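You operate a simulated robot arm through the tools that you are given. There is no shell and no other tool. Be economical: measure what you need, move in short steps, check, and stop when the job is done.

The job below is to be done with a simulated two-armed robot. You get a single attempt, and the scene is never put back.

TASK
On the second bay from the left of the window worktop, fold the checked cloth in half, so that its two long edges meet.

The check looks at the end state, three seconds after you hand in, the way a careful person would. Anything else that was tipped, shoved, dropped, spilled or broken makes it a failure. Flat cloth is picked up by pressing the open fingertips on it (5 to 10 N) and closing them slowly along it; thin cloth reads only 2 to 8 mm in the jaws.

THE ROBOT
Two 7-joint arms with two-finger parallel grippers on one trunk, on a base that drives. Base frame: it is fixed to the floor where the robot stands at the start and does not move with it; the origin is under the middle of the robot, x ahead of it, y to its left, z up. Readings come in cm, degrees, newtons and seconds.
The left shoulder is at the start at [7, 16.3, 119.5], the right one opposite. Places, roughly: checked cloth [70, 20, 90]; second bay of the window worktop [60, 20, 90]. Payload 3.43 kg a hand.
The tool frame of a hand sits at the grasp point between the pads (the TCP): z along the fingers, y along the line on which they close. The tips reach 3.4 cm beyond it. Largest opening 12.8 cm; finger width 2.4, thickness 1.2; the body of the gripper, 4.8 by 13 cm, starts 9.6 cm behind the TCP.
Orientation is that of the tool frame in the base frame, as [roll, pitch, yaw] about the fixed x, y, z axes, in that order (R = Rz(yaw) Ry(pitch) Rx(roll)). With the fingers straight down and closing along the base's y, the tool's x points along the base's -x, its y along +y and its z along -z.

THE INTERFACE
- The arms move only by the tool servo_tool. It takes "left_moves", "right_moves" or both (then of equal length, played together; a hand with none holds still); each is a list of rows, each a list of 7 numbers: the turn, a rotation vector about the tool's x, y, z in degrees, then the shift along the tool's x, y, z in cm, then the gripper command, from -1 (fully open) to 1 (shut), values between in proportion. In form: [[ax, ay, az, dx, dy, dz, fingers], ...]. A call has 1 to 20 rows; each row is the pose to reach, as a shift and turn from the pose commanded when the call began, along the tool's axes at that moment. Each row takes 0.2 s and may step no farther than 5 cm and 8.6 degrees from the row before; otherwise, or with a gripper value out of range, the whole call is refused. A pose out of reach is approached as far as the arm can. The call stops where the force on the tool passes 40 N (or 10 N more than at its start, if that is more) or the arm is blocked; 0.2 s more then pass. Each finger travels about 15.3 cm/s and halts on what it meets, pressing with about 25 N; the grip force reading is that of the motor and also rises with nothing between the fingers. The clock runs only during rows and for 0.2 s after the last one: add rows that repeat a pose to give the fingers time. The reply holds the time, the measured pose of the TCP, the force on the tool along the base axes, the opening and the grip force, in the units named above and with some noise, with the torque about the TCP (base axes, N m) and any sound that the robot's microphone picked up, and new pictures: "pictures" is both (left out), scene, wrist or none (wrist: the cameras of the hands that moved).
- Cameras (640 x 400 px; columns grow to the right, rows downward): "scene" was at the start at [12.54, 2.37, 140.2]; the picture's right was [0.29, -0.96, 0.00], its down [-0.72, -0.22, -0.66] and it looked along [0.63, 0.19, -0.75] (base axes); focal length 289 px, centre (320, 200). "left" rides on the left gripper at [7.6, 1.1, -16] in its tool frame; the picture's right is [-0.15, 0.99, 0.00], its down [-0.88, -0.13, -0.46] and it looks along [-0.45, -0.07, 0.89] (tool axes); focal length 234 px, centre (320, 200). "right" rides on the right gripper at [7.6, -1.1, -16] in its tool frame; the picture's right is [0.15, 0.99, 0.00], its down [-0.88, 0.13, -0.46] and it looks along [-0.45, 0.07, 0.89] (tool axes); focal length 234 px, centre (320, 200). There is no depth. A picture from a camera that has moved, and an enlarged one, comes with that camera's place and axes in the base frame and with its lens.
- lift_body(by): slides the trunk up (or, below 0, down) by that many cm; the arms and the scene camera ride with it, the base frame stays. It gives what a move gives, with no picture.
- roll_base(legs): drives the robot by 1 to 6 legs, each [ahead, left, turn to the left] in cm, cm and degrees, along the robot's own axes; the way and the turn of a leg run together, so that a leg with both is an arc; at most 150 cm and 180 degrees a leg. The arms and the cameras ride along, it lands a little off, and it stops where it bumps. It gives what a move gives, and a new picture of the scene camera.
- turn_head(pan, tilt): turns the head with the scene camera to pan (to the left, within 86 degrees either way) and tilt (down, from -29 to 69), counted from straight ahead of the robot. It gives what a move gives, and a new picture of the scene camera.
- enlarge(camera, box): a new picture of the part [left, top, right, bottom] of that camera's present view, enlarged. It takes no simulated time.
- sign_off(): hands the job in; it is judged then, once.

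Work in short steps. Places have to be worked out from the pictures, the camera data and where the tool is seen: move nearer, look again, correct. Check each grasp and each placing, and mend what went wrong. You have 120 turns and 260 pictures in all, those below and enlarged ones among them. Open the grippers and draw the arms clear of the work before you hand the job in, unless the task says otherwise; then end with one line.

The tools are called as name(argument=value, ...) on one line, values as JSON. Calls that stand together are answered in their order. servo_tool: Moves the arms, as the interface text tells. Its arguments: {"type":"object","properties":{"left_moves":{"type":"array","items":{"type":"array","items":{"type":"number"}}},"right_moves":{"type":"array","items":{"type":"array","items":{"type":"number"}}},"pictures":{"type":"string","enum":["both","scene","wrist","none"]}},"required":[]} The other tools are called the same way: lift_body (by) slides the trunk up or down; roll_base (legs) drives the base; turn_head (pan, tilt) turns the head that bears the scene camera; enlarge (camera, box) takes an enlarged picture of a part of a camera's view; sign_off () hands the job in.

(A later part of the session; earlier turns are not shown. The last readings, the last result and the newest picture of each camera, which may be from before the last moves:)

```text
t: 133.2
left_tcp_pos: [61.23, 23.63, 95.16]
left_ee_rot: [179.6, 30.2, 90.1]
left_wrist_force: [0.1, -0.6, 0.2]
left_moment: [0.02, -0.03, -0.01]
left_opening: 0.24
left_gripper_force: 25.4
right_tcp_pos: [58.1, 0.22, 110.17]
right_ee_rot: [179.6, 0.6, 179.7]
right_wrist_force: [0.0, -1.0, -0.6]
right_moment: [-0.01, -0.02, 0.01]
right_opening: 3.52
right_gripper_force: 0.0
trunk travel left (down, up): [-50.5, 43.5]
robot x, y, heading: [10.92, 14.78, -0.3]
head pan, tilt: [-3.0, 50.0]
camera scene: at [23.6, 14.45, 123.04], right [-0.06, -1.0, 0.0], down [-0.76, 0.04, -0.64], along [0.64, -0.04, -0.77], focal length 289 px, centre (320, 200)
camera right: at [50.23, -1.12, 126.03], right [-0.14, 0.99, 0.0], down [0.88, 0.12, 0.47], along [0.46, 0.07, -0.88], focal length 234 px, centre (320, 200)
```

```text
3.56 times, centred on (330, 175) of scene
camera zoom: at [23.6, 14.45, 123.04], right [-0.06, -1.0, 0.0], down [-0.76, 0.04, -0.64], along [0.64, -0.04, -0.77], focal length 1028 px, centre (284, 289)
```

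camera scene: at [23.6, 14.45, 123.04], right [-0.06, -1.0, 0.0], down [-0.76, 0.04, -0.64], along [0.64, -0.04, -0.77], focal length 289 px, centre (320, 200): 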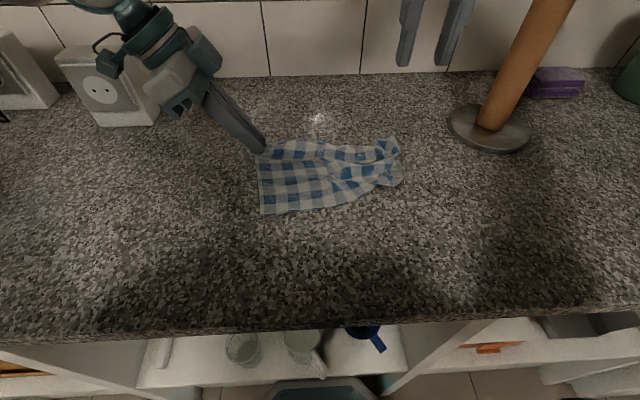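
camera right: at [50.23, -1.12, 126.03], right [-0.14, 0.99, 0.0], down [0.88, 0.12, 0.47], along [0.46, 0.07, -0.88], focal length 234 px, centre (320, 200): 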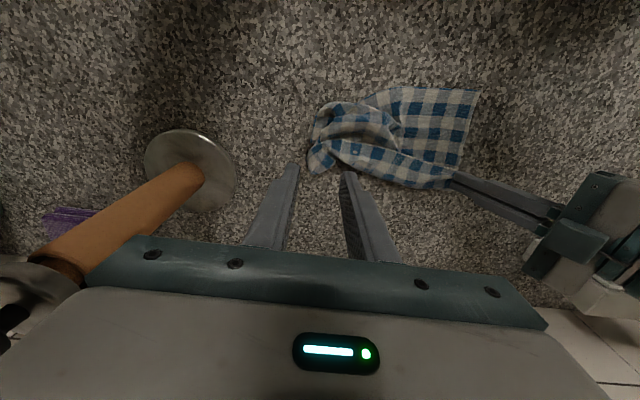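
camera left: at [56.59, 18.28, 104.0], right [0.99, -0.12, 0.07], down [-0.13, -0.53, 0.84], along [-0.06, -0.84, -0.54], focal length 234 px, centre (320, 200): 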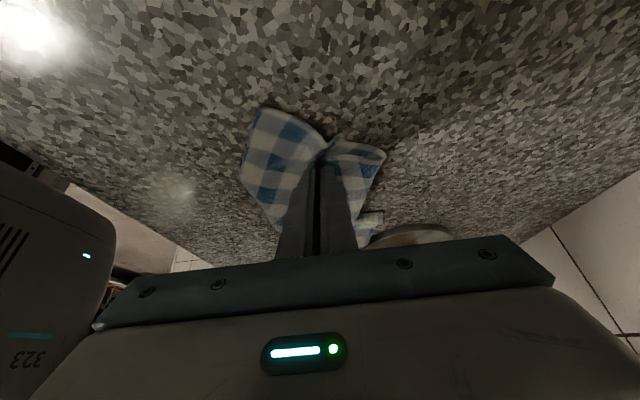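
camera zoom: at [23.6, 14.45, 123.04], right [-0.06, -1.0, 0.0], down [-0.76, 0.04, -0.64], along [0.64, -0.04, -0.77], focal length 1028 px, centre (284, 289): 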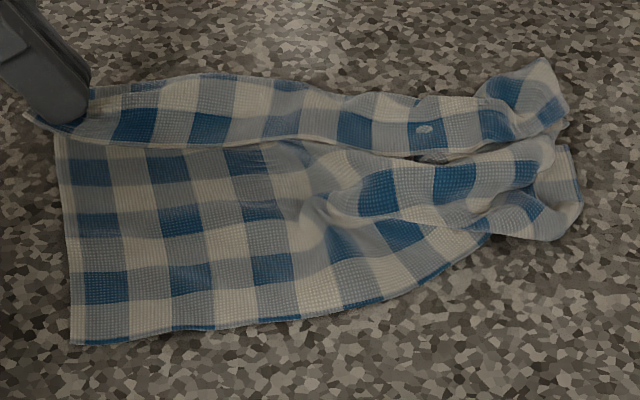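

The strip's right end now shows itself. I'll enlarge it from the right wrist camera.

enlarge(camera="right", box=[290, 75, 490, 200])

```text
3.20 times, centred on (390, 138) of right
camera zoom: at [50.23, -1.12, 126.03], right [-0.14, 0.99, 0.0], down [0.88, 0.12, 0.47], along [0.46, 0.07, -0.88], focal length 749 px, centre (96, 400)
```

zoom: 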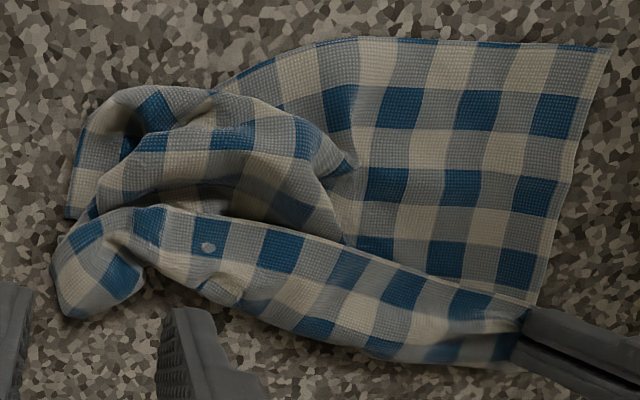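

Counting checks along the strip from A gives 8 blue cells, so B is at its right end, at about (59.3, -0.8). I'll lower the right hand there with a narrower opening.

servo_tool(right_moves=[[0, 0, 0, -0.6, 0.5, 4, 0.55], [0, 0, 0, -1.1, 0.8, 8, 0.6], [0, 0, 0, -1.1, 0.8, 11, 0.6], [0, 0, 0, -1.1, 0.8, 13, 0.6], [0, 0, 0, -1.1, 0.8, 13, 0.6]], pictures="wrist")

```text
t: 134.4
left_tcp_pos: [61.16, 23.66, 95.06]
left_ee_rot: [179.7, 30.2, 90.1]
left_wrist_force: [0.2, -0.6, 0.7]
left_moment: [0.02, -0.01, -0.03]
left_opening: 0.24
left_gripper_force: 25.4
right_tcp_pos: [59.21, 0.88, 97.08]
right_ee_rot: [179.7, 0.6, 179.7]
right_wrist_force: [0.3, 0.9, 0.8]
right_moment: [-0.02, 0.0, 0.02]
right_opening: 2.58
right_gripper_force: 0.1
trunk travel left (down, up): [-50.5, 43.5]
robot x, y, heading: [11.28, 15.11, -0.3]
head pan, tilt: [-3.0, 50.0]
camera right: at [51.39, -0.32, 112.93], right [-0.14, 0.99, 0.0], down [0.88, 0.12, 0.47], along [0.46, 0.07, -0.88], focal length 234 px, centre (320, 200)
```

right: 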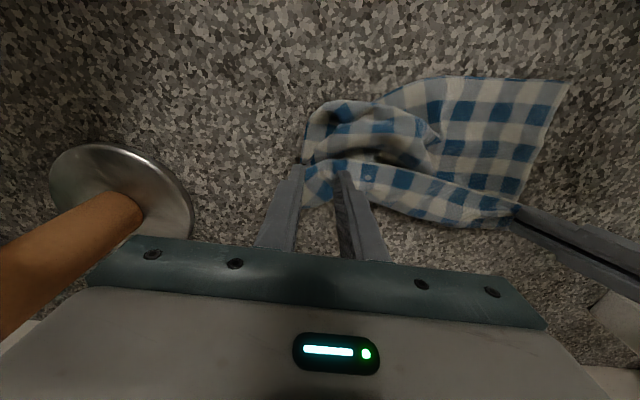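

enlarge(camera="right", box=[270, 90, 430, 215])

```text
3.20 times, centred on (350, 152) of right
camera zoom: at [51.39, -0.32, 112.93], right [-0.14, 0.99, 0.0], down [0.88, 0.12, 0.47], along [0.46, 0.07, -0.88], focal length 749 px, centre (224, 352)
```

zoom: 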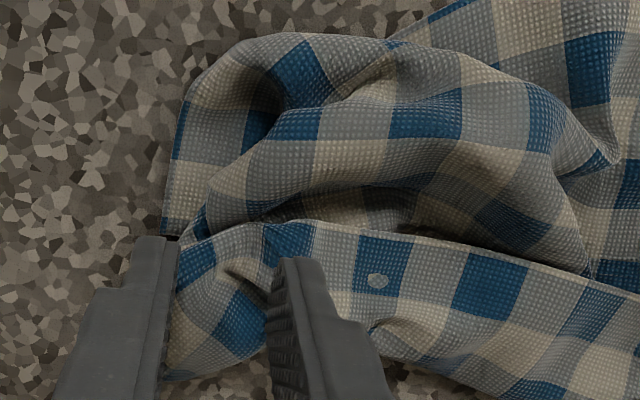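

B is right between the fingers. I'll shift 0.5 cm farther in and lower to contact.

servo_tool(right_moves=[[0, 0, 0, -0.5, 0.3, 1.5, 0.6], [0, 0, 0, -0.5, 0.3, 2.6, 0.6], [0, 0, 0, -0.5, 0.3, 3.1, 0.6], [0, 0, 0, -0.5, 0.3, 3.1, 0.6]], pictures="none")

```text
t: 135.4
left_tcp_pos: [61.23, 23.57, 95.13]
left_ee_rot: [179.8, 30.1, 90.2]
left_wrist_force: [0.6, -0.1, -0.3]
left_moment: [-0.02, -0.04, -0.03]
left_opening: 0.25
left_gripper_force: 24.7
right_tcp_pos: [59.81, 1.45, 93.88]
right_ee_rot: [179.7, 0.8, 179.7]
right_wrist_force: [0.8, -0.8, 6.6]
right_moment: [0.08, -0.05, 0.01]
right_opening: 2.51
right_gripper_force: 0.0
trunk travel left (down, up): [-50.5, 43.5]
robot x, y, heading: [10.85, 14.71, -0.2]
head pan, tilt: [-3.0, 50.0]
```

6.6 N, which is right for the pinch. Closing slowly.

servo_tool(right_moves=[[0, 0, 0, 0, 0, 0, 0.65], [0, 0, 0, 0, 0, 0, 0.7], [0, 0, 0, 0, 0, 0, 0.75], [0, 0, 0, 0, 0, 0, 0.8], [0, 0, 0, 0, 0, 0, 0.85], [0, 0, 0, 0, 0, 0, 0.9], [0, 0, 0, 0, 0, 0, 0.94], [0, 0, 0, 0, 0, 0, 0.97], [0, 0, 0, 0, 0, 0, 1], [0, 0, 0, 0, 0, 0, 1], [0, 0, 0, 0, 0, -1.5, 1], [0, 0, 0, 0, 0, -3, 1]], pictures="both")

```text
t: 138.0
left_tcp_pos: [61.13, 23.61, 95.21]
left_ee_rot: [179.7, 30.2, 90.0]
left_wrist_force: [-0.3, 0.1, -0.2]
left_moment: [0.0, -0.02, -0.05]
left_opening: 0.26
left_gripper_force: 25.2
right_tcp_pos: [59.77, 1.42, 96.91]
right_ee_rot: [179.6, 0.5, 179.7]
right_wrist_force: [-0.2, -0.5, 0.0]
right_moment: [0.01, 0.02, -0.01]
right_opening: 0.36
right_gripper_force: 24.6
trunk travel left (down, up): [-50.5, 43.5]
robot x, y, heading: [10.92, 14.97, -0.2]
head pan, tilt: [-3.0, 50.0]
camera scene: at [23.63, 14.5, 123.03], right [-0.06, -1.0, 0.0], down [-0.76, 0.04, -0.64], along [0.64, -0.04, -0.77], focal length 289 px, centre (320, 200)
camera right: at [51.93, 0.13, 112.85], right [-0.14, 0.99, 0.0], down [0.88, 0.12, 0.47], along [0.46, 0.07, -0.88], focal length 234 px, centre (320, 200)
```

scene: 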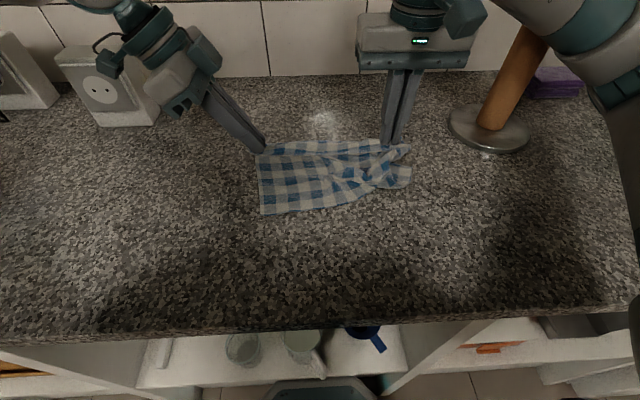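
right: 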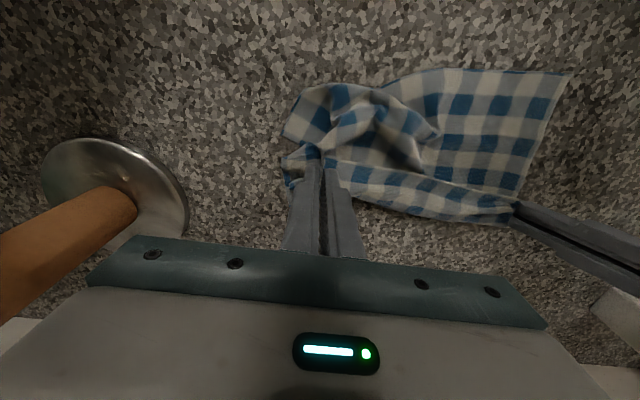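

Gripped. I'll raise the trunk to hang the cloth, then stretch edge AB apart by moving the right hand outward.

lift_body(by=28)

servo_tool(right_moves=[[0, 0, 0, 0, -1, 1, 1], [0, 0, 0, 0, -2, 2, 1], [0, 0, 0, 0, -3, 2, 1], [0, 0, 0, 0, -4, 2, 1], [0, 0, 0, 0, -4, 2, 1]], pictures="none")

turn_head(pan=-3, tilt=42)

enlarge(camera="scene", box=[220, 170, 420, 310])

```text
t: 140.8
left_tcp_pos: [61.35, 23.59, 123.1]
left_ee_rot: [179.9, 30.2, 90.1]
left_wrist_force: [0.7, -0.5, 0.5]
left_moment: [-0.01, -0.01, 0.0]
left_opening: 0.22
left_gripper_force: 25.4
right_tcp_pos: [59.8, 1.33, 124.81]
right_ee_rot: [179.7, 0.6, 179.7]
right_wrist_force: [0.5, 0.8, -0.4]
right_moment: [0.03, 0.02, 0.04]
right_opening: 0.34
right_gripper_force: 25.4
trunk travel left (down, up): [-78.5, 15.5]
robot x, y, heading: [11.02, 14.89, -0.2]
head pan, tilt: [-3.0, 50.0]
```

```text
t: 142.0
left_tcp_pos: [61.27, 23.65, 123.18]
left_ee_rot: [179.7, 30.3, 90.0]
left_wrist_force: [-2.3, -33.7, -1.9]
left_moment: [-0.99, 0.07, -0.09]
left_opening: 0.18
left_gripper_force: 24.7
right_tcp_pos: [59.77, -2.41, 122.92]
right_ee_rot: [179.3, 0.6, 179.8]
right_wrist_force: [2.4, 33.4, 0.1]
right_moment: [1.19, -0.09, -0.13]
right_opening: 0.49
right_gripper_force: 24.7
trunk travel left (down, up): [-78.5, 15.5]
robot x, y, heading: [10.99, 14.8, -0.2]
head pan, tilt: [-3.0, 50.0]
```

```text
t: 142.7
left_tcp_pos: [61.32, 23.41, 123.12]
left_ee_rot: [179.8, 30.3, 90.1]
left_wrist_force: [-2.7, -34.1, -0.3]
left_moment: [-1.0, 0.09, -0.08]
left_opening: 0.2
left_gripper_force: 25.4
right_tcp_pos: [59.73, -2.47, 123.03]
right_ee_rot: [179.3, 0.6, 179.6]
right_wrist_force: [2.0, 33.5, 0.7]
right_moment: [1.18, -0.1, -0.12]
right_opening: 0.49
right_gripper_force: 25.2
trunk travel left (down, up): [-78.5, 15.5]
robot x, y, heading: [10.86, 14.87, -0.2]
head pan, tilt: [-3.0, 42.0]
camera scene: at [24.33, 14.47, 152.15], right [-0.06, -1.0, 0.0], down [-0.67, 0.04, -0.74], along [0.74, -0.04, -0.67], focal length 289 px, centre (320, 200)
```

scene: 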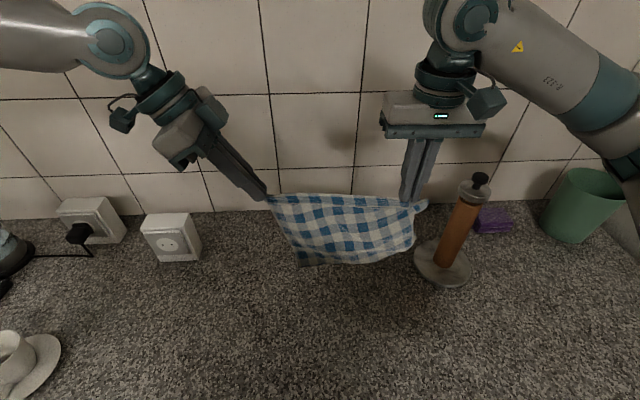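

```text
2.86 times, centred on (320, 240) of scene
camera zoom: at [24.33, 14.47, 152.15], right [-0.06, -1.0, 0.0], down [-0.67, 0.04, -0.74], along [0.74, -0.04, -0.67], focal length 826 px, centre (320, 86)
```

zoom: 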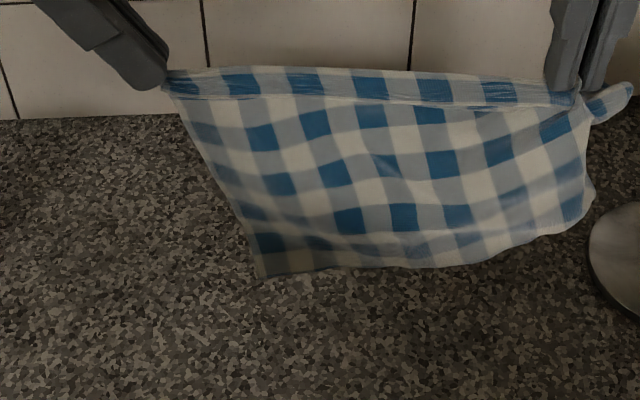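

The edge is taut at 33 N, so I'll relax it 0.8 cm. The hem still folds over a little along the top, so I'll lay the sheet out flat going forward (flap on top), release both, and regrasp exactly at the hem. I relax and back the base off first.

servo_tool(right_moves=[[0, 0, 0, 0, 0.4, 0, 1], [0, 0, 0, 0, 0.8, 0, 1], [0, 0, 0, 0, 0.8, 0, 1]], pictures="none")

roll_base(legs=[[-20, 0, 0]])

lift_body(by=-11)

roll_base(legs=[[5, 0, 0]])

lift_body(by=-5)

roll_base(legs=[[5, 0, 0]])

lift_body(by=-6)

roll_base(legs=[[5, 0, 0]])

lift_body(by=-5)

roll_base(legs=[[2, 0, 0]])

```text
t: 143.5
left_tcp_pos: [61.32, 23.58, 123.17]
left_ee_rot: [179.8, 30.2, 90.1]
left_wrist_force: [-1.0, -18.5, -0.4]
left_moment: [-0.52, 0.05, -0.04]
left_opening: 0.21
left_gripper_force: 24.8
right_tcp_pos: [59.87, -1.8, 122.92]
right_ee_rot: [179.5, 0.6, 179.6]
right_wrist_force: [1.9, 19.2, 0.9]
right_moment: [0.65, -0.04, -0.06]
right_opening: 0.35
right_gripper_force: 24.8
trunk travel left (down, up): [-78.5, 15.5]
robot x, y, heading: [11.35, 14.74, -0.2]
head pan, tilt: [-3.0, 42.0]
```

```text
t: 145.1
left_tcp_pos: [41.9, 23.71, 123.0]
left_ee_rot: [179.9, 30.2, 90.3]
left_wrist_force: [-1.7, -18.0, -0.9]
left_moment: [-0.5, 0.07, -0.03]
left_opening: 0.23
left_gripper_force: 25.2
right_tcp_pos: [40.49, -1.68, 122.94]
right_ee_rot: [179.6, 0.5, 179.8]
right_wrist_force: [1.5, 17.9, 0.5]
right_moment: [0.63, -0.03, -0.06]
right_opening: 0.33
right_gripper_force: 25.1
trunk travel left (down, up): [-78.5, 15.5]
robot x, y, heading: [-8.48, 14.5, -0.4]
head pan, tilt: [-3.0, 42.0]
camera scene: at [5.01, 14.52, 152.13], right [-0.05, -1.0, 0.0], down [-0.67, 0.04, -0.74], along [0.74, -0.04, -0.67], focal length 289 px, centre (320, 200)
```

scene: 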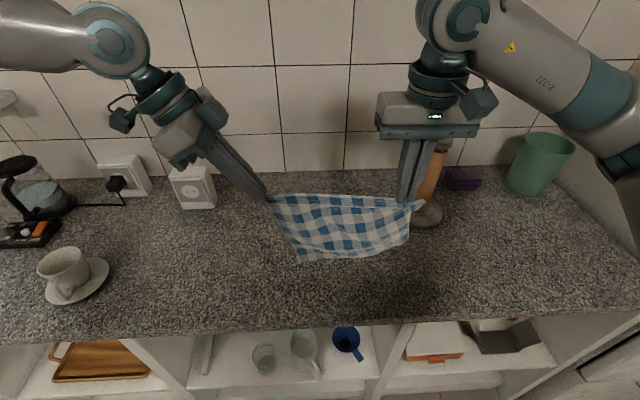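

```text
t: 146.5
left_tcp_pos: [41.65, 23.65, 112.13]
left_ee_rot: [179.9, 30.4, 90.1]
left_wrist_force: [-1.7, -16.7, -0.5]
left_moment: [-0.48, 0.04, -0.06]
left_opening: 0.18
left_gripper_force: 25.0
right_tcp_pos: [40.2, -1.59, 112.0]
right_ee_rot: [179.6, 0.6, 179.7]
right_wrist_force: [1.5, 17.7, 1.8]
right_moment: [0.63, -0.04, -0.04]
right_opening: 0.38
right_gripper_force: 25.3
trunk travel left (down, up): [-67.5, 26.5]
robot x, y, heading: [-8.86, 15.12, 0.0]
head pan, tilt: [-3.0, 42.0]
```

```text
t: 147.4
left_tcp_pos: [46.4, 23.74, 112.36]
left_ee_rot: [179.6, 30.3, 90.0]
left_wrist_force: [-1.6, -17.7, -1.3]
left_moment: [-0.53, 0.07, -0.01]
left_opening: 0.19
left_gripper_force: 25.4
right_tcp_pos: [44.98, -1.7, 112.11]
right_ee_rot: [179.6, 0.7, 179.8]
right_wrist_force: [1.4, 16.8, 1.0]
right_moment: [0.66, -0.09, -0.04]
right_opening: 0.35
right_gripper_force: 24.7
trunk travel left (down, up): [-67.5, 26.5]
robot x, y, heading: [-3.83, 15.1, -0.2]
head pan, tilt: [-3.0, 42.0]
camera scene: at [9.43, 14.51, 141.2], right [-0.06, -1.0, 0.0], down [-0.67, 0.04, -0.74], along [0.74, -0.04, -0.67], focal length 289 px, centre (320, 200)
```

scene: 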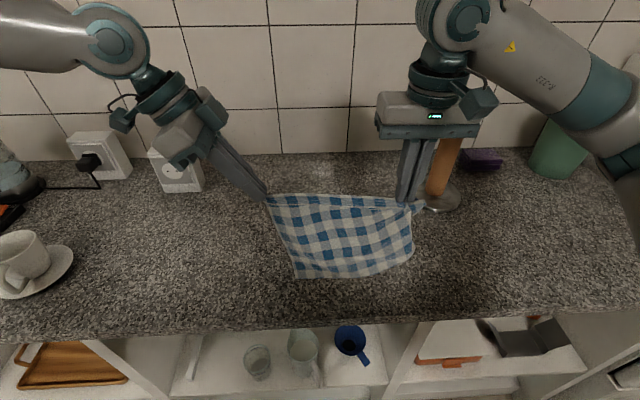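

```text
t: 148.3
left_tcp_pos: [46.52, 23.67, 107.12]
left_ee_rot: [179.7, 30.3, 90.0]
left_wrist_force: [-0.8, -15.8, -0.9]
left_moment: [-0.42, 0.01, -0.02]
left_opening: 0.19
left_gripper_force: 25.7
right_tcp_pos: [45.11, -1.64, 106.94]
right_ee_rot: [179.6, 0.8, 179.8]
right_wrist_force: [1.1, 15.9, 0.3]
right_moment: [0.59, -0.09, -0.06]
right_opening: 0.34
right_gripper_force: 24.6
trunk travel left (down, up): [-62.5, 31.5]
robot x, y, heading: [-4.02, 14.57, -0.1]
head pan, tilt: [-3.0, 42.0]
```

```text
t: 149.3
left_tcp_pos: [51.28, 23.59, 107.27]
left_ee_rot: [179.7, 30.3, 90.1]
left_wrist_force: [-1.0, -16.3, 0.2]
left_moment: [-0.51, 0.02, -0.07]
left_opening: 0.19
left_gripper_force: 24.7
right_tcp_pos: [49.8, -1.74, 107.08]
right_ee_rot: [179.5, 0.7, 179.7]
right_wrist_force: [1.4, 16.6, 0.4]
right_moment: [0.61, -0.04, -0.05]
right_opening: 0.37
right_gripper_force: 25.2
trunk travel left (down, up): [-62.5, 31.5]
robot x, y, heading: [0.98, 14.78, -0.2]
head pan, tilt: [-3.0, 42.0]
camera scene: at [14.4, 14.5, 136.18], right [-0.06, -1.0, 0.0], down [-0.67, 0.04, -0.74], along [0.74, -0.04, -0.67], focal length 289 px, centre (320, 200)
```

scene: 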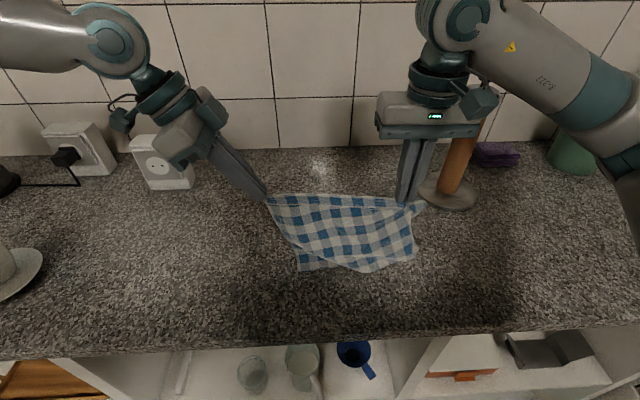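

```text
t: 150.3
left_tcp_pos: [51.27, 23.52, 101.25]
left_ee_rot: [179.7, 30.3, 90.1]
left_wrist_force: [-1.3, -15.9, -0.6]
left_moment: [-0.43, 0.07, 0.01]
left_opening: 0.21
left_gripper_force: 24.9
right_tcp_pos: [49.81, -1.76, 100.96]
right_ee_rot: [179.5, 0.7, 179.8]
right_wrist_force: [1.5, 16.4, 0.2]
right_moment: [0.55, -0.07, -0.04]
right_opening: 0.32
right_gripper_force: 25.4
trunk travel left (down, up): [-56.5, 37.5]
robot x, y, heading: [0.76, 14.72, -0.5]
head pan, tilt: [-3.0, 42.0]
```

```text
t: 151.2
left_tcp_pos: [56.4, 23.59, 101.17]
left_ee_rot: [179.8, 30.3, 90.1]
left_wrist_force: [-0.6, -16.5, -0.5]
left_moment: [-0.47, 0.08, -0.04]
left_opening: 0.19
left_gripper_force: 24.9
right_tcp_pos: [55.03, -1.69, 100.95]
right_ee_rot: [179.6, 0.6, 179.8]
right_wrist_force: [1.1, 17.1, -0.2]
right_moment: [0.6, -0.04, -0.04]
right_opening: 0.37
right_gripper_force: 24.9
trunk travel left (down, up): [-56.5, 37.5]
robot x, y, heading: [6.27, 14.58, -0.0]
head pan, tilt: [-3.0, 42.0]
camera scene: at [19.55, 14.48, 130.16], right [-0.06, -1.0, 0.0], down [-0.67, 0.04, -0.74], along [0.74, -0.04, -0.67], focal length 289 px, centre (320, 200)
```

scene: 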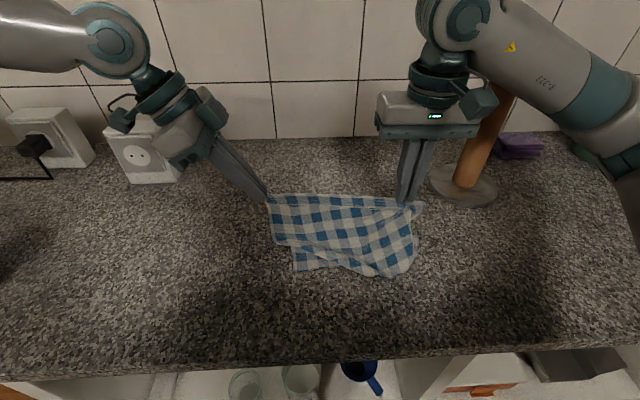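

```text
t: 152.1
left_tcp_pos: [56.35, 23.56, 96.14]
left_ee_rot: [179.7, 30.3, 90.0]
left_wrist_force: [-1.5, -14.8, -0.6]
left_moment: [-0.36, 0.04, -0.04]
left_opening: 0.17
left_gripper_force: 25.5
right_tcp_pos: [54.93, -1.77, 95.99]
right_ee_rot: [179.6, 0.7, 179.8]
right_wrist_force: [2.1, 14.2, 0.4]
right_moment: [0.54, -0.06, -0.03]
right_opening: 0.38
right_gripper_force: 25.1
trunk travel left (down, up): [-51.5, 42.5]
robot x, y, heading: [5.9, 15.15, -0.3]
head pan, tilt: [-3.0, 42.0]
```

```text
t: 152.9
left_tcp_pos: [58.3, 23.63, 96.13]
left_ee_rot: [179.7, 30.5, 90.1]
left_wrist_force: [-0.5, -15.8, -1.0]
left_moment: [-0.44, 0.01, -0.03]
left_opening: 0.21
left_gripper_force: 24.5
right_tcp_pos: [56.91, -1.7, 95.97]
right_ee_rot: [179.6, 0.7, 179.9]
right_wrist_force: [1.9, 15.4, 0.2]
right_moment: [0.53, -0.05, -0.09]
right_opening: 0.35
right_gripper_force: 25.4
trunk travel left (down, up): [-51.5, 42.5]
robot x, y, heading: [7.65, 14.78, -0.4]
head pan, tilt: [-3.0, 42.0]
camera scene: at [21.4, 14.47, 125.17], right [-0.06, -1.0, 0.0], down [-0.67, 0.04, -0.74], along [0.74, -0.04, -0.67], focal length 289 px, centre (320, 200)
```

scene: 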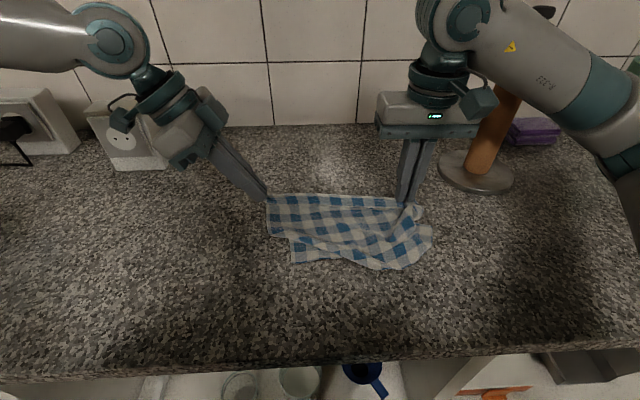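

The bottom edge slid along and bunched a little. I'll lift, back off, and repeat, lowering sooner and dragging farther at low height so the sheet trails out flat.

lift_body(by=24)

roll_base(legs=[[-17, 0, 0]])

lift_body(by=-13)

roll_base(legs=[[3, 0, 0]])

lift_body(by=-11)

roll_base(legs=[[14.5, 0, 0]])

enlarge(camera="scene", box=[230, 170, 450, 300])

```text
t: 155.4
left_tcp_pos: [58.41, 23.48, 120.19]
left_ee_rot: [179.7, 30.3, 90.1]
left_wrist_force: [-0.9, -14.9, -0.9]
left_moment: [-0.42, 0.07, -0.05]
left_opening: 0.22
left_gripper_force: 24.9
right_tcp_pos: [57.1, -1.64, 119.87]
right_ee_rot: [179.5, 0.6, 179.8]
right_wrist_force: [1.3, 14.9, 0.7]
right_moment: [0.52, -0.07, -0.05]
right_opening: 0.34
right_gripper_force: 25.2
trunk travel left (down, up): [-75.5, 18.5]
robot x, y, heading: [8.11, 14.97, -0.2]
head pan, tilt: [-3.0, 42.0]
```

```text
t: 156.9
left_tcp_pos: [41.42, 23.5, 120.06]
left_ee_rot: [180.0, 30.3, 90.2]
left_wrist_force: [-1.9, -14.8, -0.4]
left_moment: [-0.44, 0.07, -0.05]
left_opening: 0.18
left_gripper_force: 25.0
right_tcp_pos: [39.94, -1.73, 119.76]
right_ee_rot: [179.5, 0.6, 179.7]
right_wrist_force: [1.5, 15.1, 1.4]
right_moment: [0.52, 0.02, -0.07]
right_opening: 0.35
right_gripper_force: 25.1
trunk travel left (down, up): [-75.5, 18.5]
robot x, y, heading: [-9.03, 15.09, -0.3]
head pan, tilt: [-3.0, 42.0]
camera scene: at [4.5, 14.51, 149.12], right [-0.06, -1.0, 0.0], down [-0.67, 0.04, -0.74], along [0.74, -0.04, -0.67], focal length 289 px, centre (320, 200)
```

scene: 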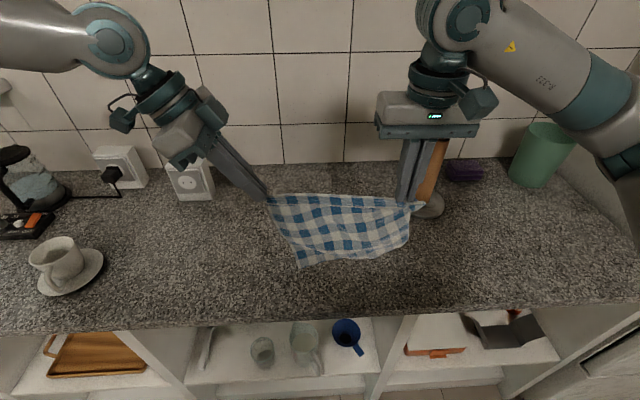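

```text
t: 158.5
left_tcp_pos: [41.09, 23.45, 107.26]
left_ee_rot: [179.7, 30.4, 90.0]
left_wrist_force: [-1.1, -13.7, -0.2]
left_moment: [-0.4, 0.03, -0.01]
left_opening: 0.18
left_gripper_force: 25.2
right_tcp_pos: [39.73, -1.65, 106.95]
right_ee_rot: [179.5, 0.7, 179.7]
right_wrist_force: [1.0, 14.8, -0.1]
right_moment: [0.52, -0.05, -0.02]
right_opening: 0.37
right_gripper_force: 25.4
trunk travel left (down, up): [-62.5, 31.5]
robot x, y, heading: [-8.92, 14.86, -0.3]
head pan, tilt: [-3.0, 42.0]
```

```text
t: 159.3
left_tcp_pos: [43.77, 23.52, 107.21]
left_ee_rot: [179.6, 30.4, 89.9]
left_wrist_force: [-0.8, -13.3, -1.4]
left_moment: [-0.39, 0.01, -0.01]
left_opening: 0.17
left_gripper_force: 24.8
right_tcp_pos: [42.45, -1.56, 107.12]
right_ee_rot: [179.4, 0.7, 179.8]
right_wrist_force: [1.6, 14.1, 0.6]
right_moment: [0.54, -0.07, -0.03]
right_opening: 0.37
right_gripper_force: 25.2
trunk travel left (down, up): [-62.5, 31.5]
robot x, y, heading: [-5.65, 15.16, -0.3]
head pan, tilt: [-3.0, 42.0]
camera scene: at [6.87, 14.51, 136.21], right [-0.06, -1.0, 0.0], down [-0.67, 0.04, -0.74], along [0.74, -0.04, -0.67], focal length 289 px, centre (320, 200)
```

scene: 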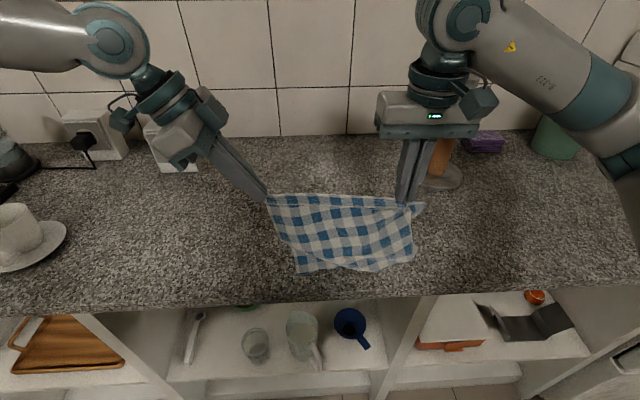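

```text
t: 160.7
left_tcp_pos: [43.97, 23.58, 96.36]
left_ee_rot: [179.6, 30.3, 89.9]
left_wrist_force: [-1.1, -14.4, -0.6]
left_moment: [-0.41, 0.03, -0.02]
left_opening: 0.2
left_gripper_force: 25.2
right_tcp_pos: [42.69, -1.67, 96.01]
right_ee_rot: [179.4, 0.7, 179.8]
right_wrist_force: [1.4, 13.5, 1.1]
right_moment: [0.45, -0.07, -0.02]
right_opening: 0.34
right_gripper_force: 24.8
trunk travel left (down, up): [-51.5, 42.5]
robot x, y, heading: [-6.0, 15.12, -0.1]
head pan, tilt: [-3.0, 42.0]
```

```text
t: 162.1
left_tcp_pos: [58.46, 23.51, 96.18]
left_ee_rot: [179.8, 30.4, 89.9]
left_wrist_force: [-0.6, -14.3, -0.4]
left_moment: [-0.38, 0.03, -0.04]
left_opening: 0.19
left_gripper_force: 24.9
right_tcp_pos: [57.05, -1.79, 95.99]
right_ee_rot: [179.5, 0.6, 179.7]
right_wrist_force: [1.0, 13.4, 0.3]
right_moment: [0.51, 0.02, -0.01]
right_opening: 0.36
right_gripper_force: 24.7
trunk travel left (down, up): [-51.5, 42.5]
robot x, y, heading: [8.17, 14.79, -0.3]
head pan, tilt: [-3.0, 42.0]
camera scene: at [21.59, 14.43, 125.15], right [-0.06, -1.0, 0.0], down [-0.67, 0.04, -0.74], along [0.74, -0.04, -0.67], focal length 289 px, centre (320, 200)
```

scene: 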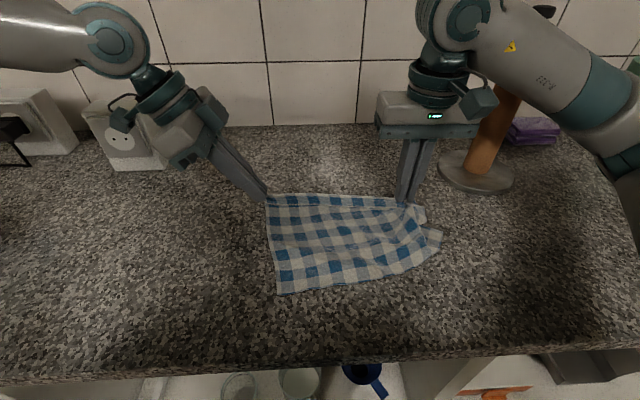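

```text
2.91 times, centred on (340, 235) of scene
camera zoom: at [21.59, 14.43, 125.15], right [-0.06, -1.0, 0.0], down [-0.67, 0.04, -0.74], along [0.74, -0.04, -0.67], focal length 841 px, centre (262, 98)
```

zoom: 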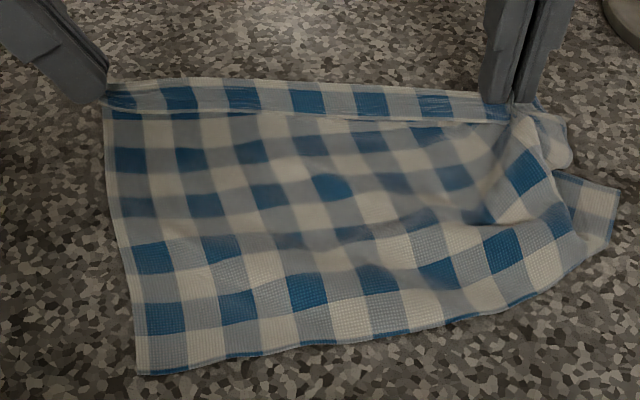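

The sheet now lies nearly flat. I'll release both hands, rise, and see whether the far flap relaxes.

servo_tool(right_moves=[[0, 0, 0, 0, 0.5, 1, 1], [0, 0, 0, 0, 0.5, 1.8, 0.9], [0, 0, 0, 0, 0.5, 1.8, 0.6], [0, 0, 0, 0, 0.5, 0, 0.6], [0, 0, 0, 0, 0.5, -4, 0.6], [0, 0, 0, 0, 0.5, -8, 0.6], [0, 0, 0, 0, -1, -12, 0.6], [0, 0, 0, 0, -3, -15, 0.6]], left_moves=[[0, 0, 0, 0.5, 0, 0.9, 1], [0, 0, 0, 0.9, 0, 1.6, 0.9], [0, 0, 0, 0.9, 0, 1.6, 0.6], [0, 0, 0, -0.5, 0, -0.8, 0.6], [0, 0, 0, -1.5, 0, -3.5, 0.6], [0, 0, 0, -3, 0, -7, 0.6], [0, 0, 0, -4, 0, -11, 0.6], [0, 0, 0, -4, 0, -14, 0.6]], pictures="none")

enlarge(camera="scene", box=[230, 170, 450, 300])

enlarge(camera="right", box=[240, 0, 640, 250])

```text
t: 163.8
left_tcp_pos: [58.1, 26.98, 110.49]
left_ee_rot: [179.7, 30.4, 89.9]
left_wrist_force: [0.0, 0.3, -0.1]
left_moment: [0.02, 0.0, -0.01]
left_opening: 2.58
left_gripper_force: 0.0
right_tcp_pos: [56.84, -4.83, 111.11]
right_ee_rot: [179.5, 0.8, 179.7]
right_wrist_force: [0.3, 0.2, 0.1]
right_moment: [0.02, -0.05, 0.0]
right_opening: 2.56
right_gripper_force: 0.0
trunk travel left (down, up): [-51.5, 42.5]
robot x, y, heading: [8.04, 14.8, -0.3]
head pan, tilt: [-3.0, 42.0]
```

```text
2.91 times, centred on (340, 235) of scene
camera zoom: at [21.35, 14.44, 125.17], right [-0.06, -1.0, 0.0], down [-0.67, 0.04, -0.74], along [0.74, -0.04, -0.67], focal length 841 px, centre (262, 98)
```

zoom: 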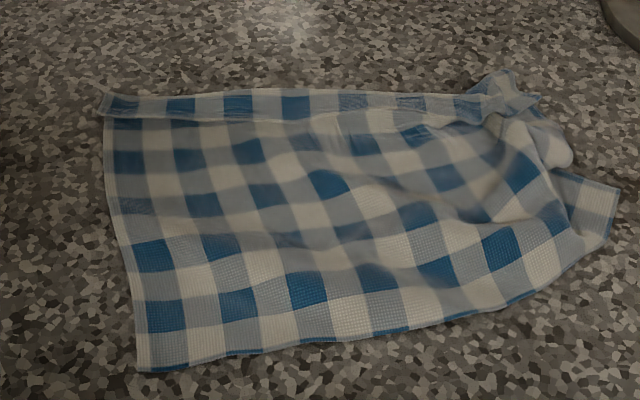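

```text
1.60 times, centred on (440, 125) of right
camera zoom: at [48.9, -6.22, 126.97], right [-0.14, 0.99, 0.01], down [0.87, 0.12, 0.47], along [0.46, 0.07, -0.88], focal length 375 px, centre (128, 320)
```

zoom: 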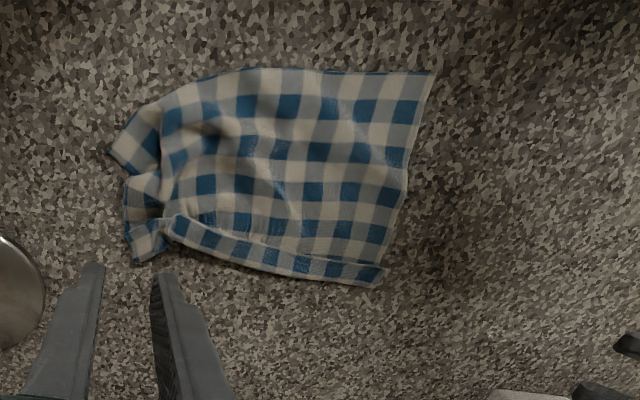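

That's very flat. The corners are now: C (42, 18), A (59, 22), D (51, -7), and B at about (60, -4) and crumpled. I'll pull D out toward (43.5, -12) with the right hand, descending over it first.

servo_tool(right_moves=[[0, 0, 0, 2, -0.2, 4, 0.6], [0, 0, 0, 4, -0.5, 8, 0.6], [0, 0, 0, 5.5, -0.8, 11.5, 0.6], [0, 0, 0, 5.5, -0.8, 14, 0.6], [0, 0, 0, 5.5, -0.8, 14, 0.6]], pictures="wrist")

```text
t: 165.1
left_tcp_pos: [58.14, 26.85, 110.4]
left_ee_rot: [179.7, 30.4, 89.9]
left_wrist_force: [0.2, 0.5, 0.0]
left_moment: [0.02, -0.05, -0.04]
left_opening: 2.56
left_gripper_force: 0.2
right_tcp_pos: [51.27, -5.68, 97.12]
right_ee_rot: [179.4, 0.7, 179.8]
right_wrist_force: [-0.6, 0.2, -0.6]
right_moment: [0.01, -0.03, -0.01]
right_opening: 2.55
right_gripper_force: 0.0
trunk travel left (down, up): [-51.5, 42.5]
robot x, y, heading: [7.94, 14.84, 0.0]
head pan, tilt: [-3.0, 42.0]
camera right: at [43.42, -7.0, 112.92], right [-0.14, 0.99, 0.01], down [0.88, 0.12, 0.47], along [0.46, 0.07, -0.88], focal length 234 px, centre (320, 200)
```

right: 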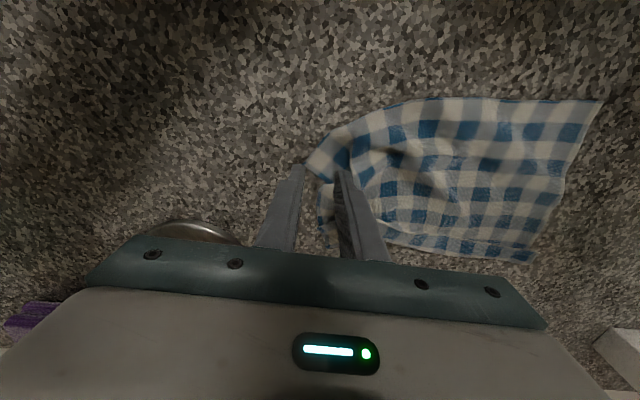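

D's tip is between the fingers as predicted. I'll lower to contact and pinch.

servo_tool(right_moves=[[0, 0, 0, 0, 0.2, 1.5, 0.6], [0, 0, 0, 0, 0.2, 2.8, 0.6], [0, 0, 0, 0, 0.2, 3.3, 0.6], [0, 0, 0, 0, 0.2, 3.4, 0.6], [0, 0, 0, 0, 0.2, 3.4, 0.65], [0, 0, 0, 0, 0.2, 3.4, 0.7], [0, 0, 0, 0, 0.2, 3.4, 0.75], [0, 0, 0, 0, 0.2, 3.4, 0.8], [0, 0, 0, 0, 0.2, 3.4, 0.85], [0, 0, 0, 0, 0.2, 3.4, 0.9], [0, 0, 0, 0, 0.2, 3.4, 0.95], [0, 0, 0, 0, 0.2, 3.4, 1], [0, 0, 0, 0, 0.2, 3.4, 1]], pictures="wrist")

```text
t: 167.8
left_tcp_pos: [58.14, 26.98, 110.5]
left_ee_rot: [179.7, 30.4, 90.0]
left_wrist_force: [0.3, -0.2, 0.6]
left_moment: [0.02, 0.0, 0.01]
left_opening: 2.54
left_gripper_force: 0.0
right_tcp_pos: [51.48, -5.31, 93.61]
right_ee_rot: [179.4, 0.8, 179.6]
right_wrist_force: [0.6, -1.2, 14.1]
right_moment: [-0.02, 0.08, 0.0]
right_opening: 0.21
right_gripper_force: 25.1
trunk travel left (down, up): [-51.5, 42.5]
robot x, y, heading: [8.01, 14.41, -0.0]
head pan, tilt: [-3.0, 42.0]
camera right: at [43.58, -6.64, 109.44], right [-0.14, 0.99, 0.01], down [0.88, 0.12, 0.47], along [0.46, 0.07, -0.88], focal length 234 px, centre (320, 200)
```

right: 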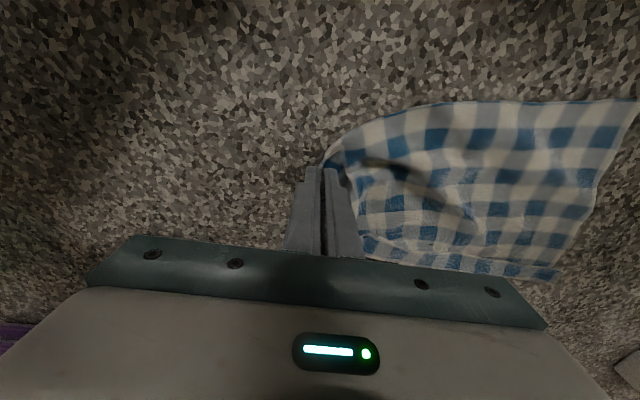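

D is pinched. I'll pull it gently, low over the counter, toward the robot and to the right.

servo_tool(right_moves=[[0, 0, 0, 0, 0, -1, 1], [0, 0, 0, 1.5, -1, -1.2, 1], [0, 0, 0, 3, -2, -1.2, 1], [0, 0, 0, 4.5, -3, -1.2, 1], [0, 0, 0, 6, -4, -1.2, 1], [0, 0, 0, 7, -4.5, -1, 1], [0, 0, 0, 7, -4.5, -0.6, 1]], pictures="both")

enlarge(camera="scene", box=[230, 170, 450, 300])

```text
t: 169.4
left_tcp_pos: [58.33, 27.01, 110.31]
left_ee_rot: [179.7, 30.5, 89.8]
left_wrist_force: [0.0, -0.5, -0.5]
left_moment: [-0.01, -0.04, 0.01]
left_opening: 2.56
left_gripper_force: 0.1
right_tcp_pos: [44.32, -9.86, 93.99]
right_ee_rot: [179.5, 0.5, 179.6]
right_wrist_force: [-0.5, 0.7, -0.4]
right_moment: [0.02, 0.02, -0.01]
right_opening: 0.23
right_gripper_force: 25.3
trunk travel left (down, up): [-51.5, 42.5]
robot x, y, heading: [7.69, 14.77, -0.4]
head pan, tilt: [-3.0, 42.0]
camera scene: at [21.51, 14.43, 125.16], right [-0.06, -1.0, 0.0], down [-0.67, 0.04, -0.74], along [0.74, -0.04, -0.67], focal length 289 px, centre (320, 200)
camera right: at [36.54, -11.13, 109.86], right [-0.14, 0.99, 0.01], down [0.88, 0.12, 0.47], along [0.46, 0.07, -0.88], focal length 234 px, centre (320, 200)
```

scene: 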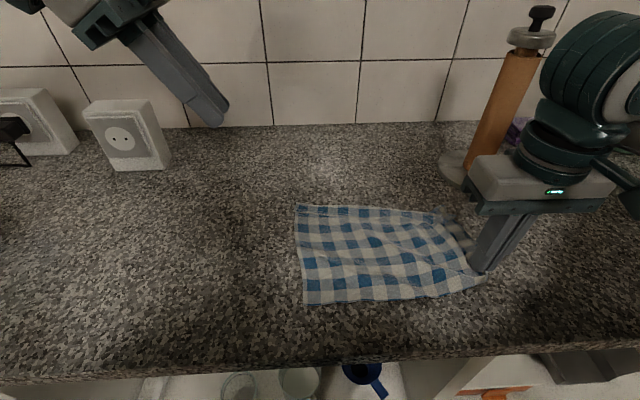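
right: 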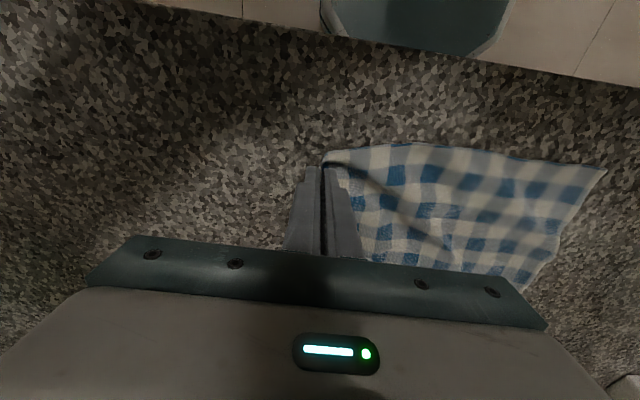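

```text
2.91 times, centred on (340, 235) of scene
camera zoom: at [21.51, 14.43, 125.16], right [-0.06, -1.0, 0.0], down [-0.67, 0.04, -0.74], along [0.74, -0.04, -0.67], focal length 841 px, centre (262, 98)
```

zoom: 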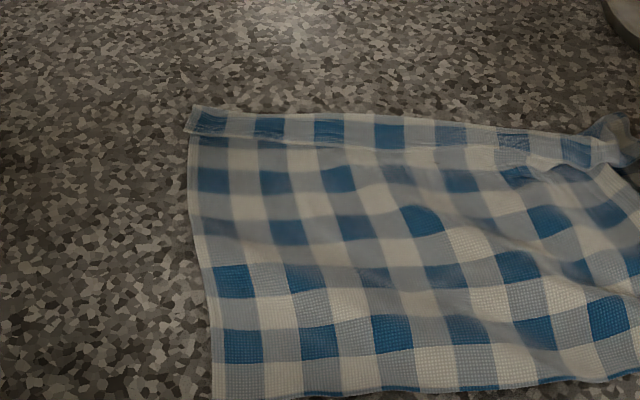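

D is pulled out well. I'll release it, rise, and look at B's crumpled corner.

servo_tool(right_moves=[[0, 0, 0, 0, 0.3, 0.3, 0.8], [0, 0, 0, 0, 0.3, 0.3, 0.6], [0, 0, 0, 0, 0.3, -1, 0.6], [0, 0, 0, 0, 0.3, -5, 0.6], [0, 0, 0, -4, 0.3, -8, 0.6], [0, 0, 0, -8, 0.3, -11, 0.6], [0, 0, 0, -10, 0.3, -15, 0.6], [0, 0, 0, -10, 0.3, -16, 0.6]], pictures="both")

enlarge(camera="right", box=[240, 20, 640, 270])

enlarge(camera="scene", box=[280, 190, 500, 320])

```text
t: 171.2
left_tcp_pos: [58.22, 27.05, 110.36]
left_ee_rot: [179.7, 30.4, 89.9]
left_wrist_force: [0.7, -1.2, -0.2]
left_moment: [0.03, 0.01, 0.03]
left_opening: 2.56
left_gripper_force: 0.1
right_tcp_pos: [54.34, -9.77, 109.97]
right_ee_rot: [179.4, 0.7, 179.7]
right_wrist_force: [-0.4, -0.2, 0.4]
right_moment: [0.0, 0.02, -0.06]
right_opening: 2.59
right_gripper_force: 0.1
trunk travel left (down, up): [-51.5, 42.5]
robot x, y, heading: [8.07, 14.44, -0.4]
head pan, tilt: [-3.0, 42.0]
camera scene: at [21.5, 14.41, 125.15], right [-0.06, -1.0, 0.0], down [-0.67, 0.04, -0.74], along [0.74, -0.04, -0.67], focal length 289 px, centre (320, 200)
camera right: at [46.43, -11.08, 125.86], right [-0.14, 0.99, 0.01], down [0.88, 0.12, 0.47], along [0.46, 0.07, -0.88], focal length 234 px, centre (320, 200)
```

scene: 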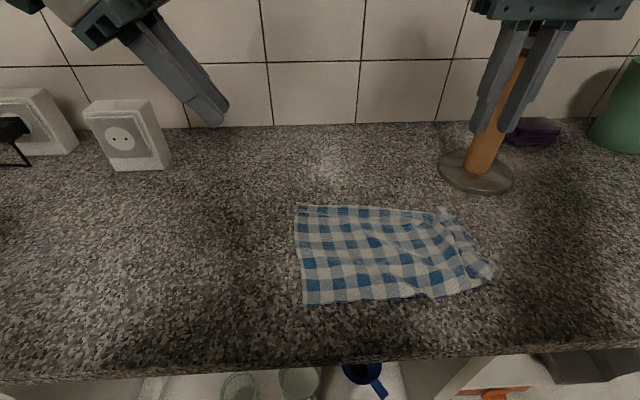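
right: 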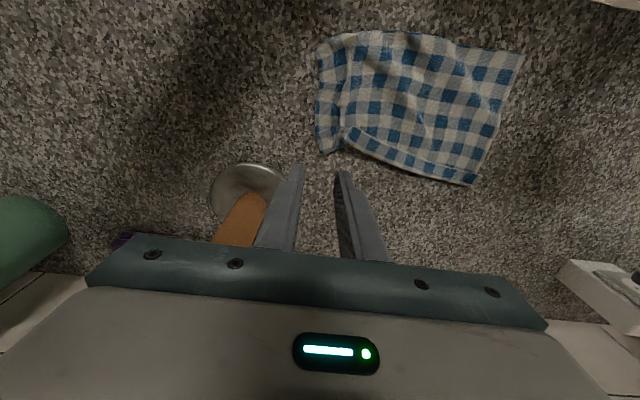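

```text
1.60 times, centred on (440, 145) of right
camera zoom: at [46.43, -11.08, 125.86], right [-0.14, 0.99, 0.01], down [0.88, 0.12, 0.47], along [0.46, 0.07, -0.88], focal length 375 px, centre (128, 288)
```

zoom: 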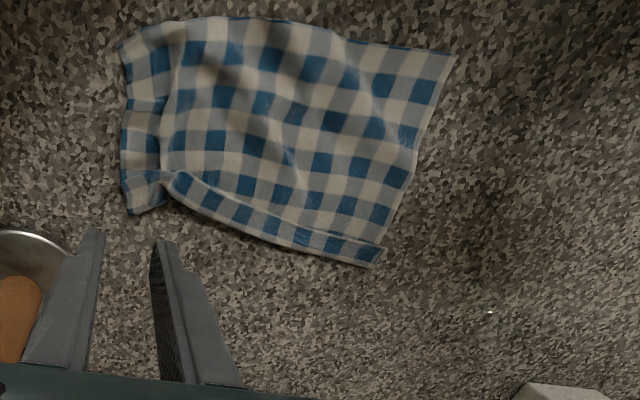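

```text
2.91 times, centred on (390, 255) of scene
camera zoom: at [21.5, 14.41, 125.15], right [-0.06, -1.0, 0.0], down [-0.67, 0.04, -0.74], along [0.74, -0.04, -0.67], focal length 841 px, centre (116, 40)
```

zoom: 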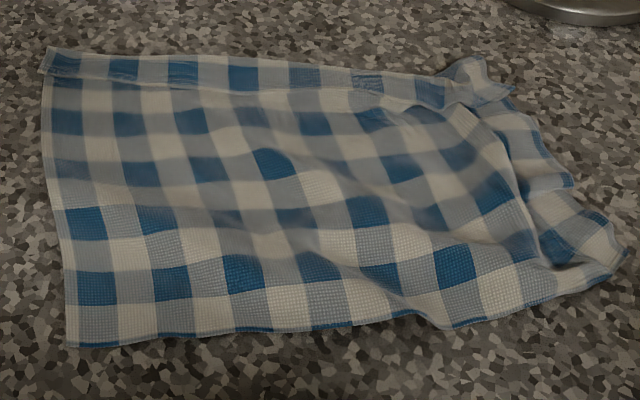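

Nearly perfect. Only the far edge still has a 2 cm flap folded over, from (54.4, -6) to (58.6, 16.6). I'll try unrolling it by pressing wide-open fingertips lightly on the flap, aligned with it, and stroking away from the robot. First I position above it.

servo_tool(right_moves=[[0, 0, 3, -0.1, 3, 0, 0.2], [0, 0, 6, -0.2, 6, 2, -0.3], [0, 0, 9, -0.3, 9, 5, -1], [0, 0, 10.6, -0.5, 11.8, 8, -1], [0, 0, 10.6, -0.5, 11.8, 11, -1], [0, 0, 10.6, -0.5, 11.8, 13.5, -1], [0, 0, 10.6, -0.5, 11.8, 13.5, -1]], pictures="wrist")

```text
t: 172.8
left_tcp_pos: [58.25, 26.91, 110.31]
left_ee_rot: [179.6, 30.3, 89.9]
left_wrist_force: [-0.2, 0.4, -0.8]
left_moment: [-0.01, 0.0, -0.02]
left_opening: 2.56
left_gripper_force: 0.1
right_tcp_pos: [54.84, 2.27, 96.6]
right_ee_rot: [179.3, 0.5, 169.1]
right_wrist_force: [-0.3, 0.1, 0.4]
right_moment: [-0.03, 0.0, 0.03]
right_opening: 12.79
right_gripper_force: 0.1
trunk travel left (down, up): [-51.5, 42.5]
robot x, y, heading: [7.95, 14.95, -0.3]
head pan, tilt: [-3.0, 42.0]
camera right: at [47.03, 2.28, 112.53], right [0.04, 1.0, 0.01], down [0.88, -0.04, 0.47], along [0.47, -0.01, -0.88], focal length 234 px, centre (320, 200)
```

right: 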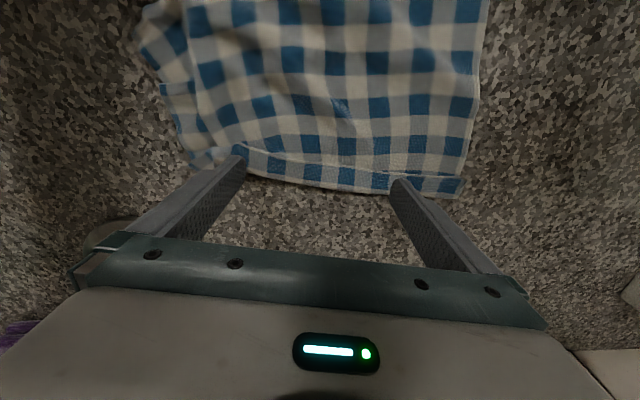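

The flap lines up well between the tips. I'll lower to light contact.

servo_tool(right_moves=[[0, 0, 0, 0.3, 0, 1.5, -1], [0, 0, 0, 0.3, 0, 2.5, -1], [0, 0, 0, 0.3, 0, 2.75, -1], [0, 0, 0, 0.3, 0, 2.75, -1]], pictures="none")

```text
t: 173.8
left_tcp_pos: [58.2, 27.0, 110.39]
left_ee_rot: [179.7, 30.5, 89.9]
left_wrist_force: [0.4, -0.4, -1.2]
left_moment: [0.01, 0.04, 0.02]
left_opening: 2.59
left_gripper_force: 0.1
right_tcp_pos: [54.7, 2.22, 93.97]
right_ee_rot: [179.3, 0.6, 169.2]
right_wrist_force: [0.1, 0.1, 2.3]
right_moment: [-0.14, 0.01, -0.01]
right_opening: 12.78
right_gripper_force: 0.0
trunk travel left (down, up): [-51.5, 42.5]
robot x, y, heading: [8.17, 14.95, -0.2]
head pan, tilt: [-3.0, 42.0]
```

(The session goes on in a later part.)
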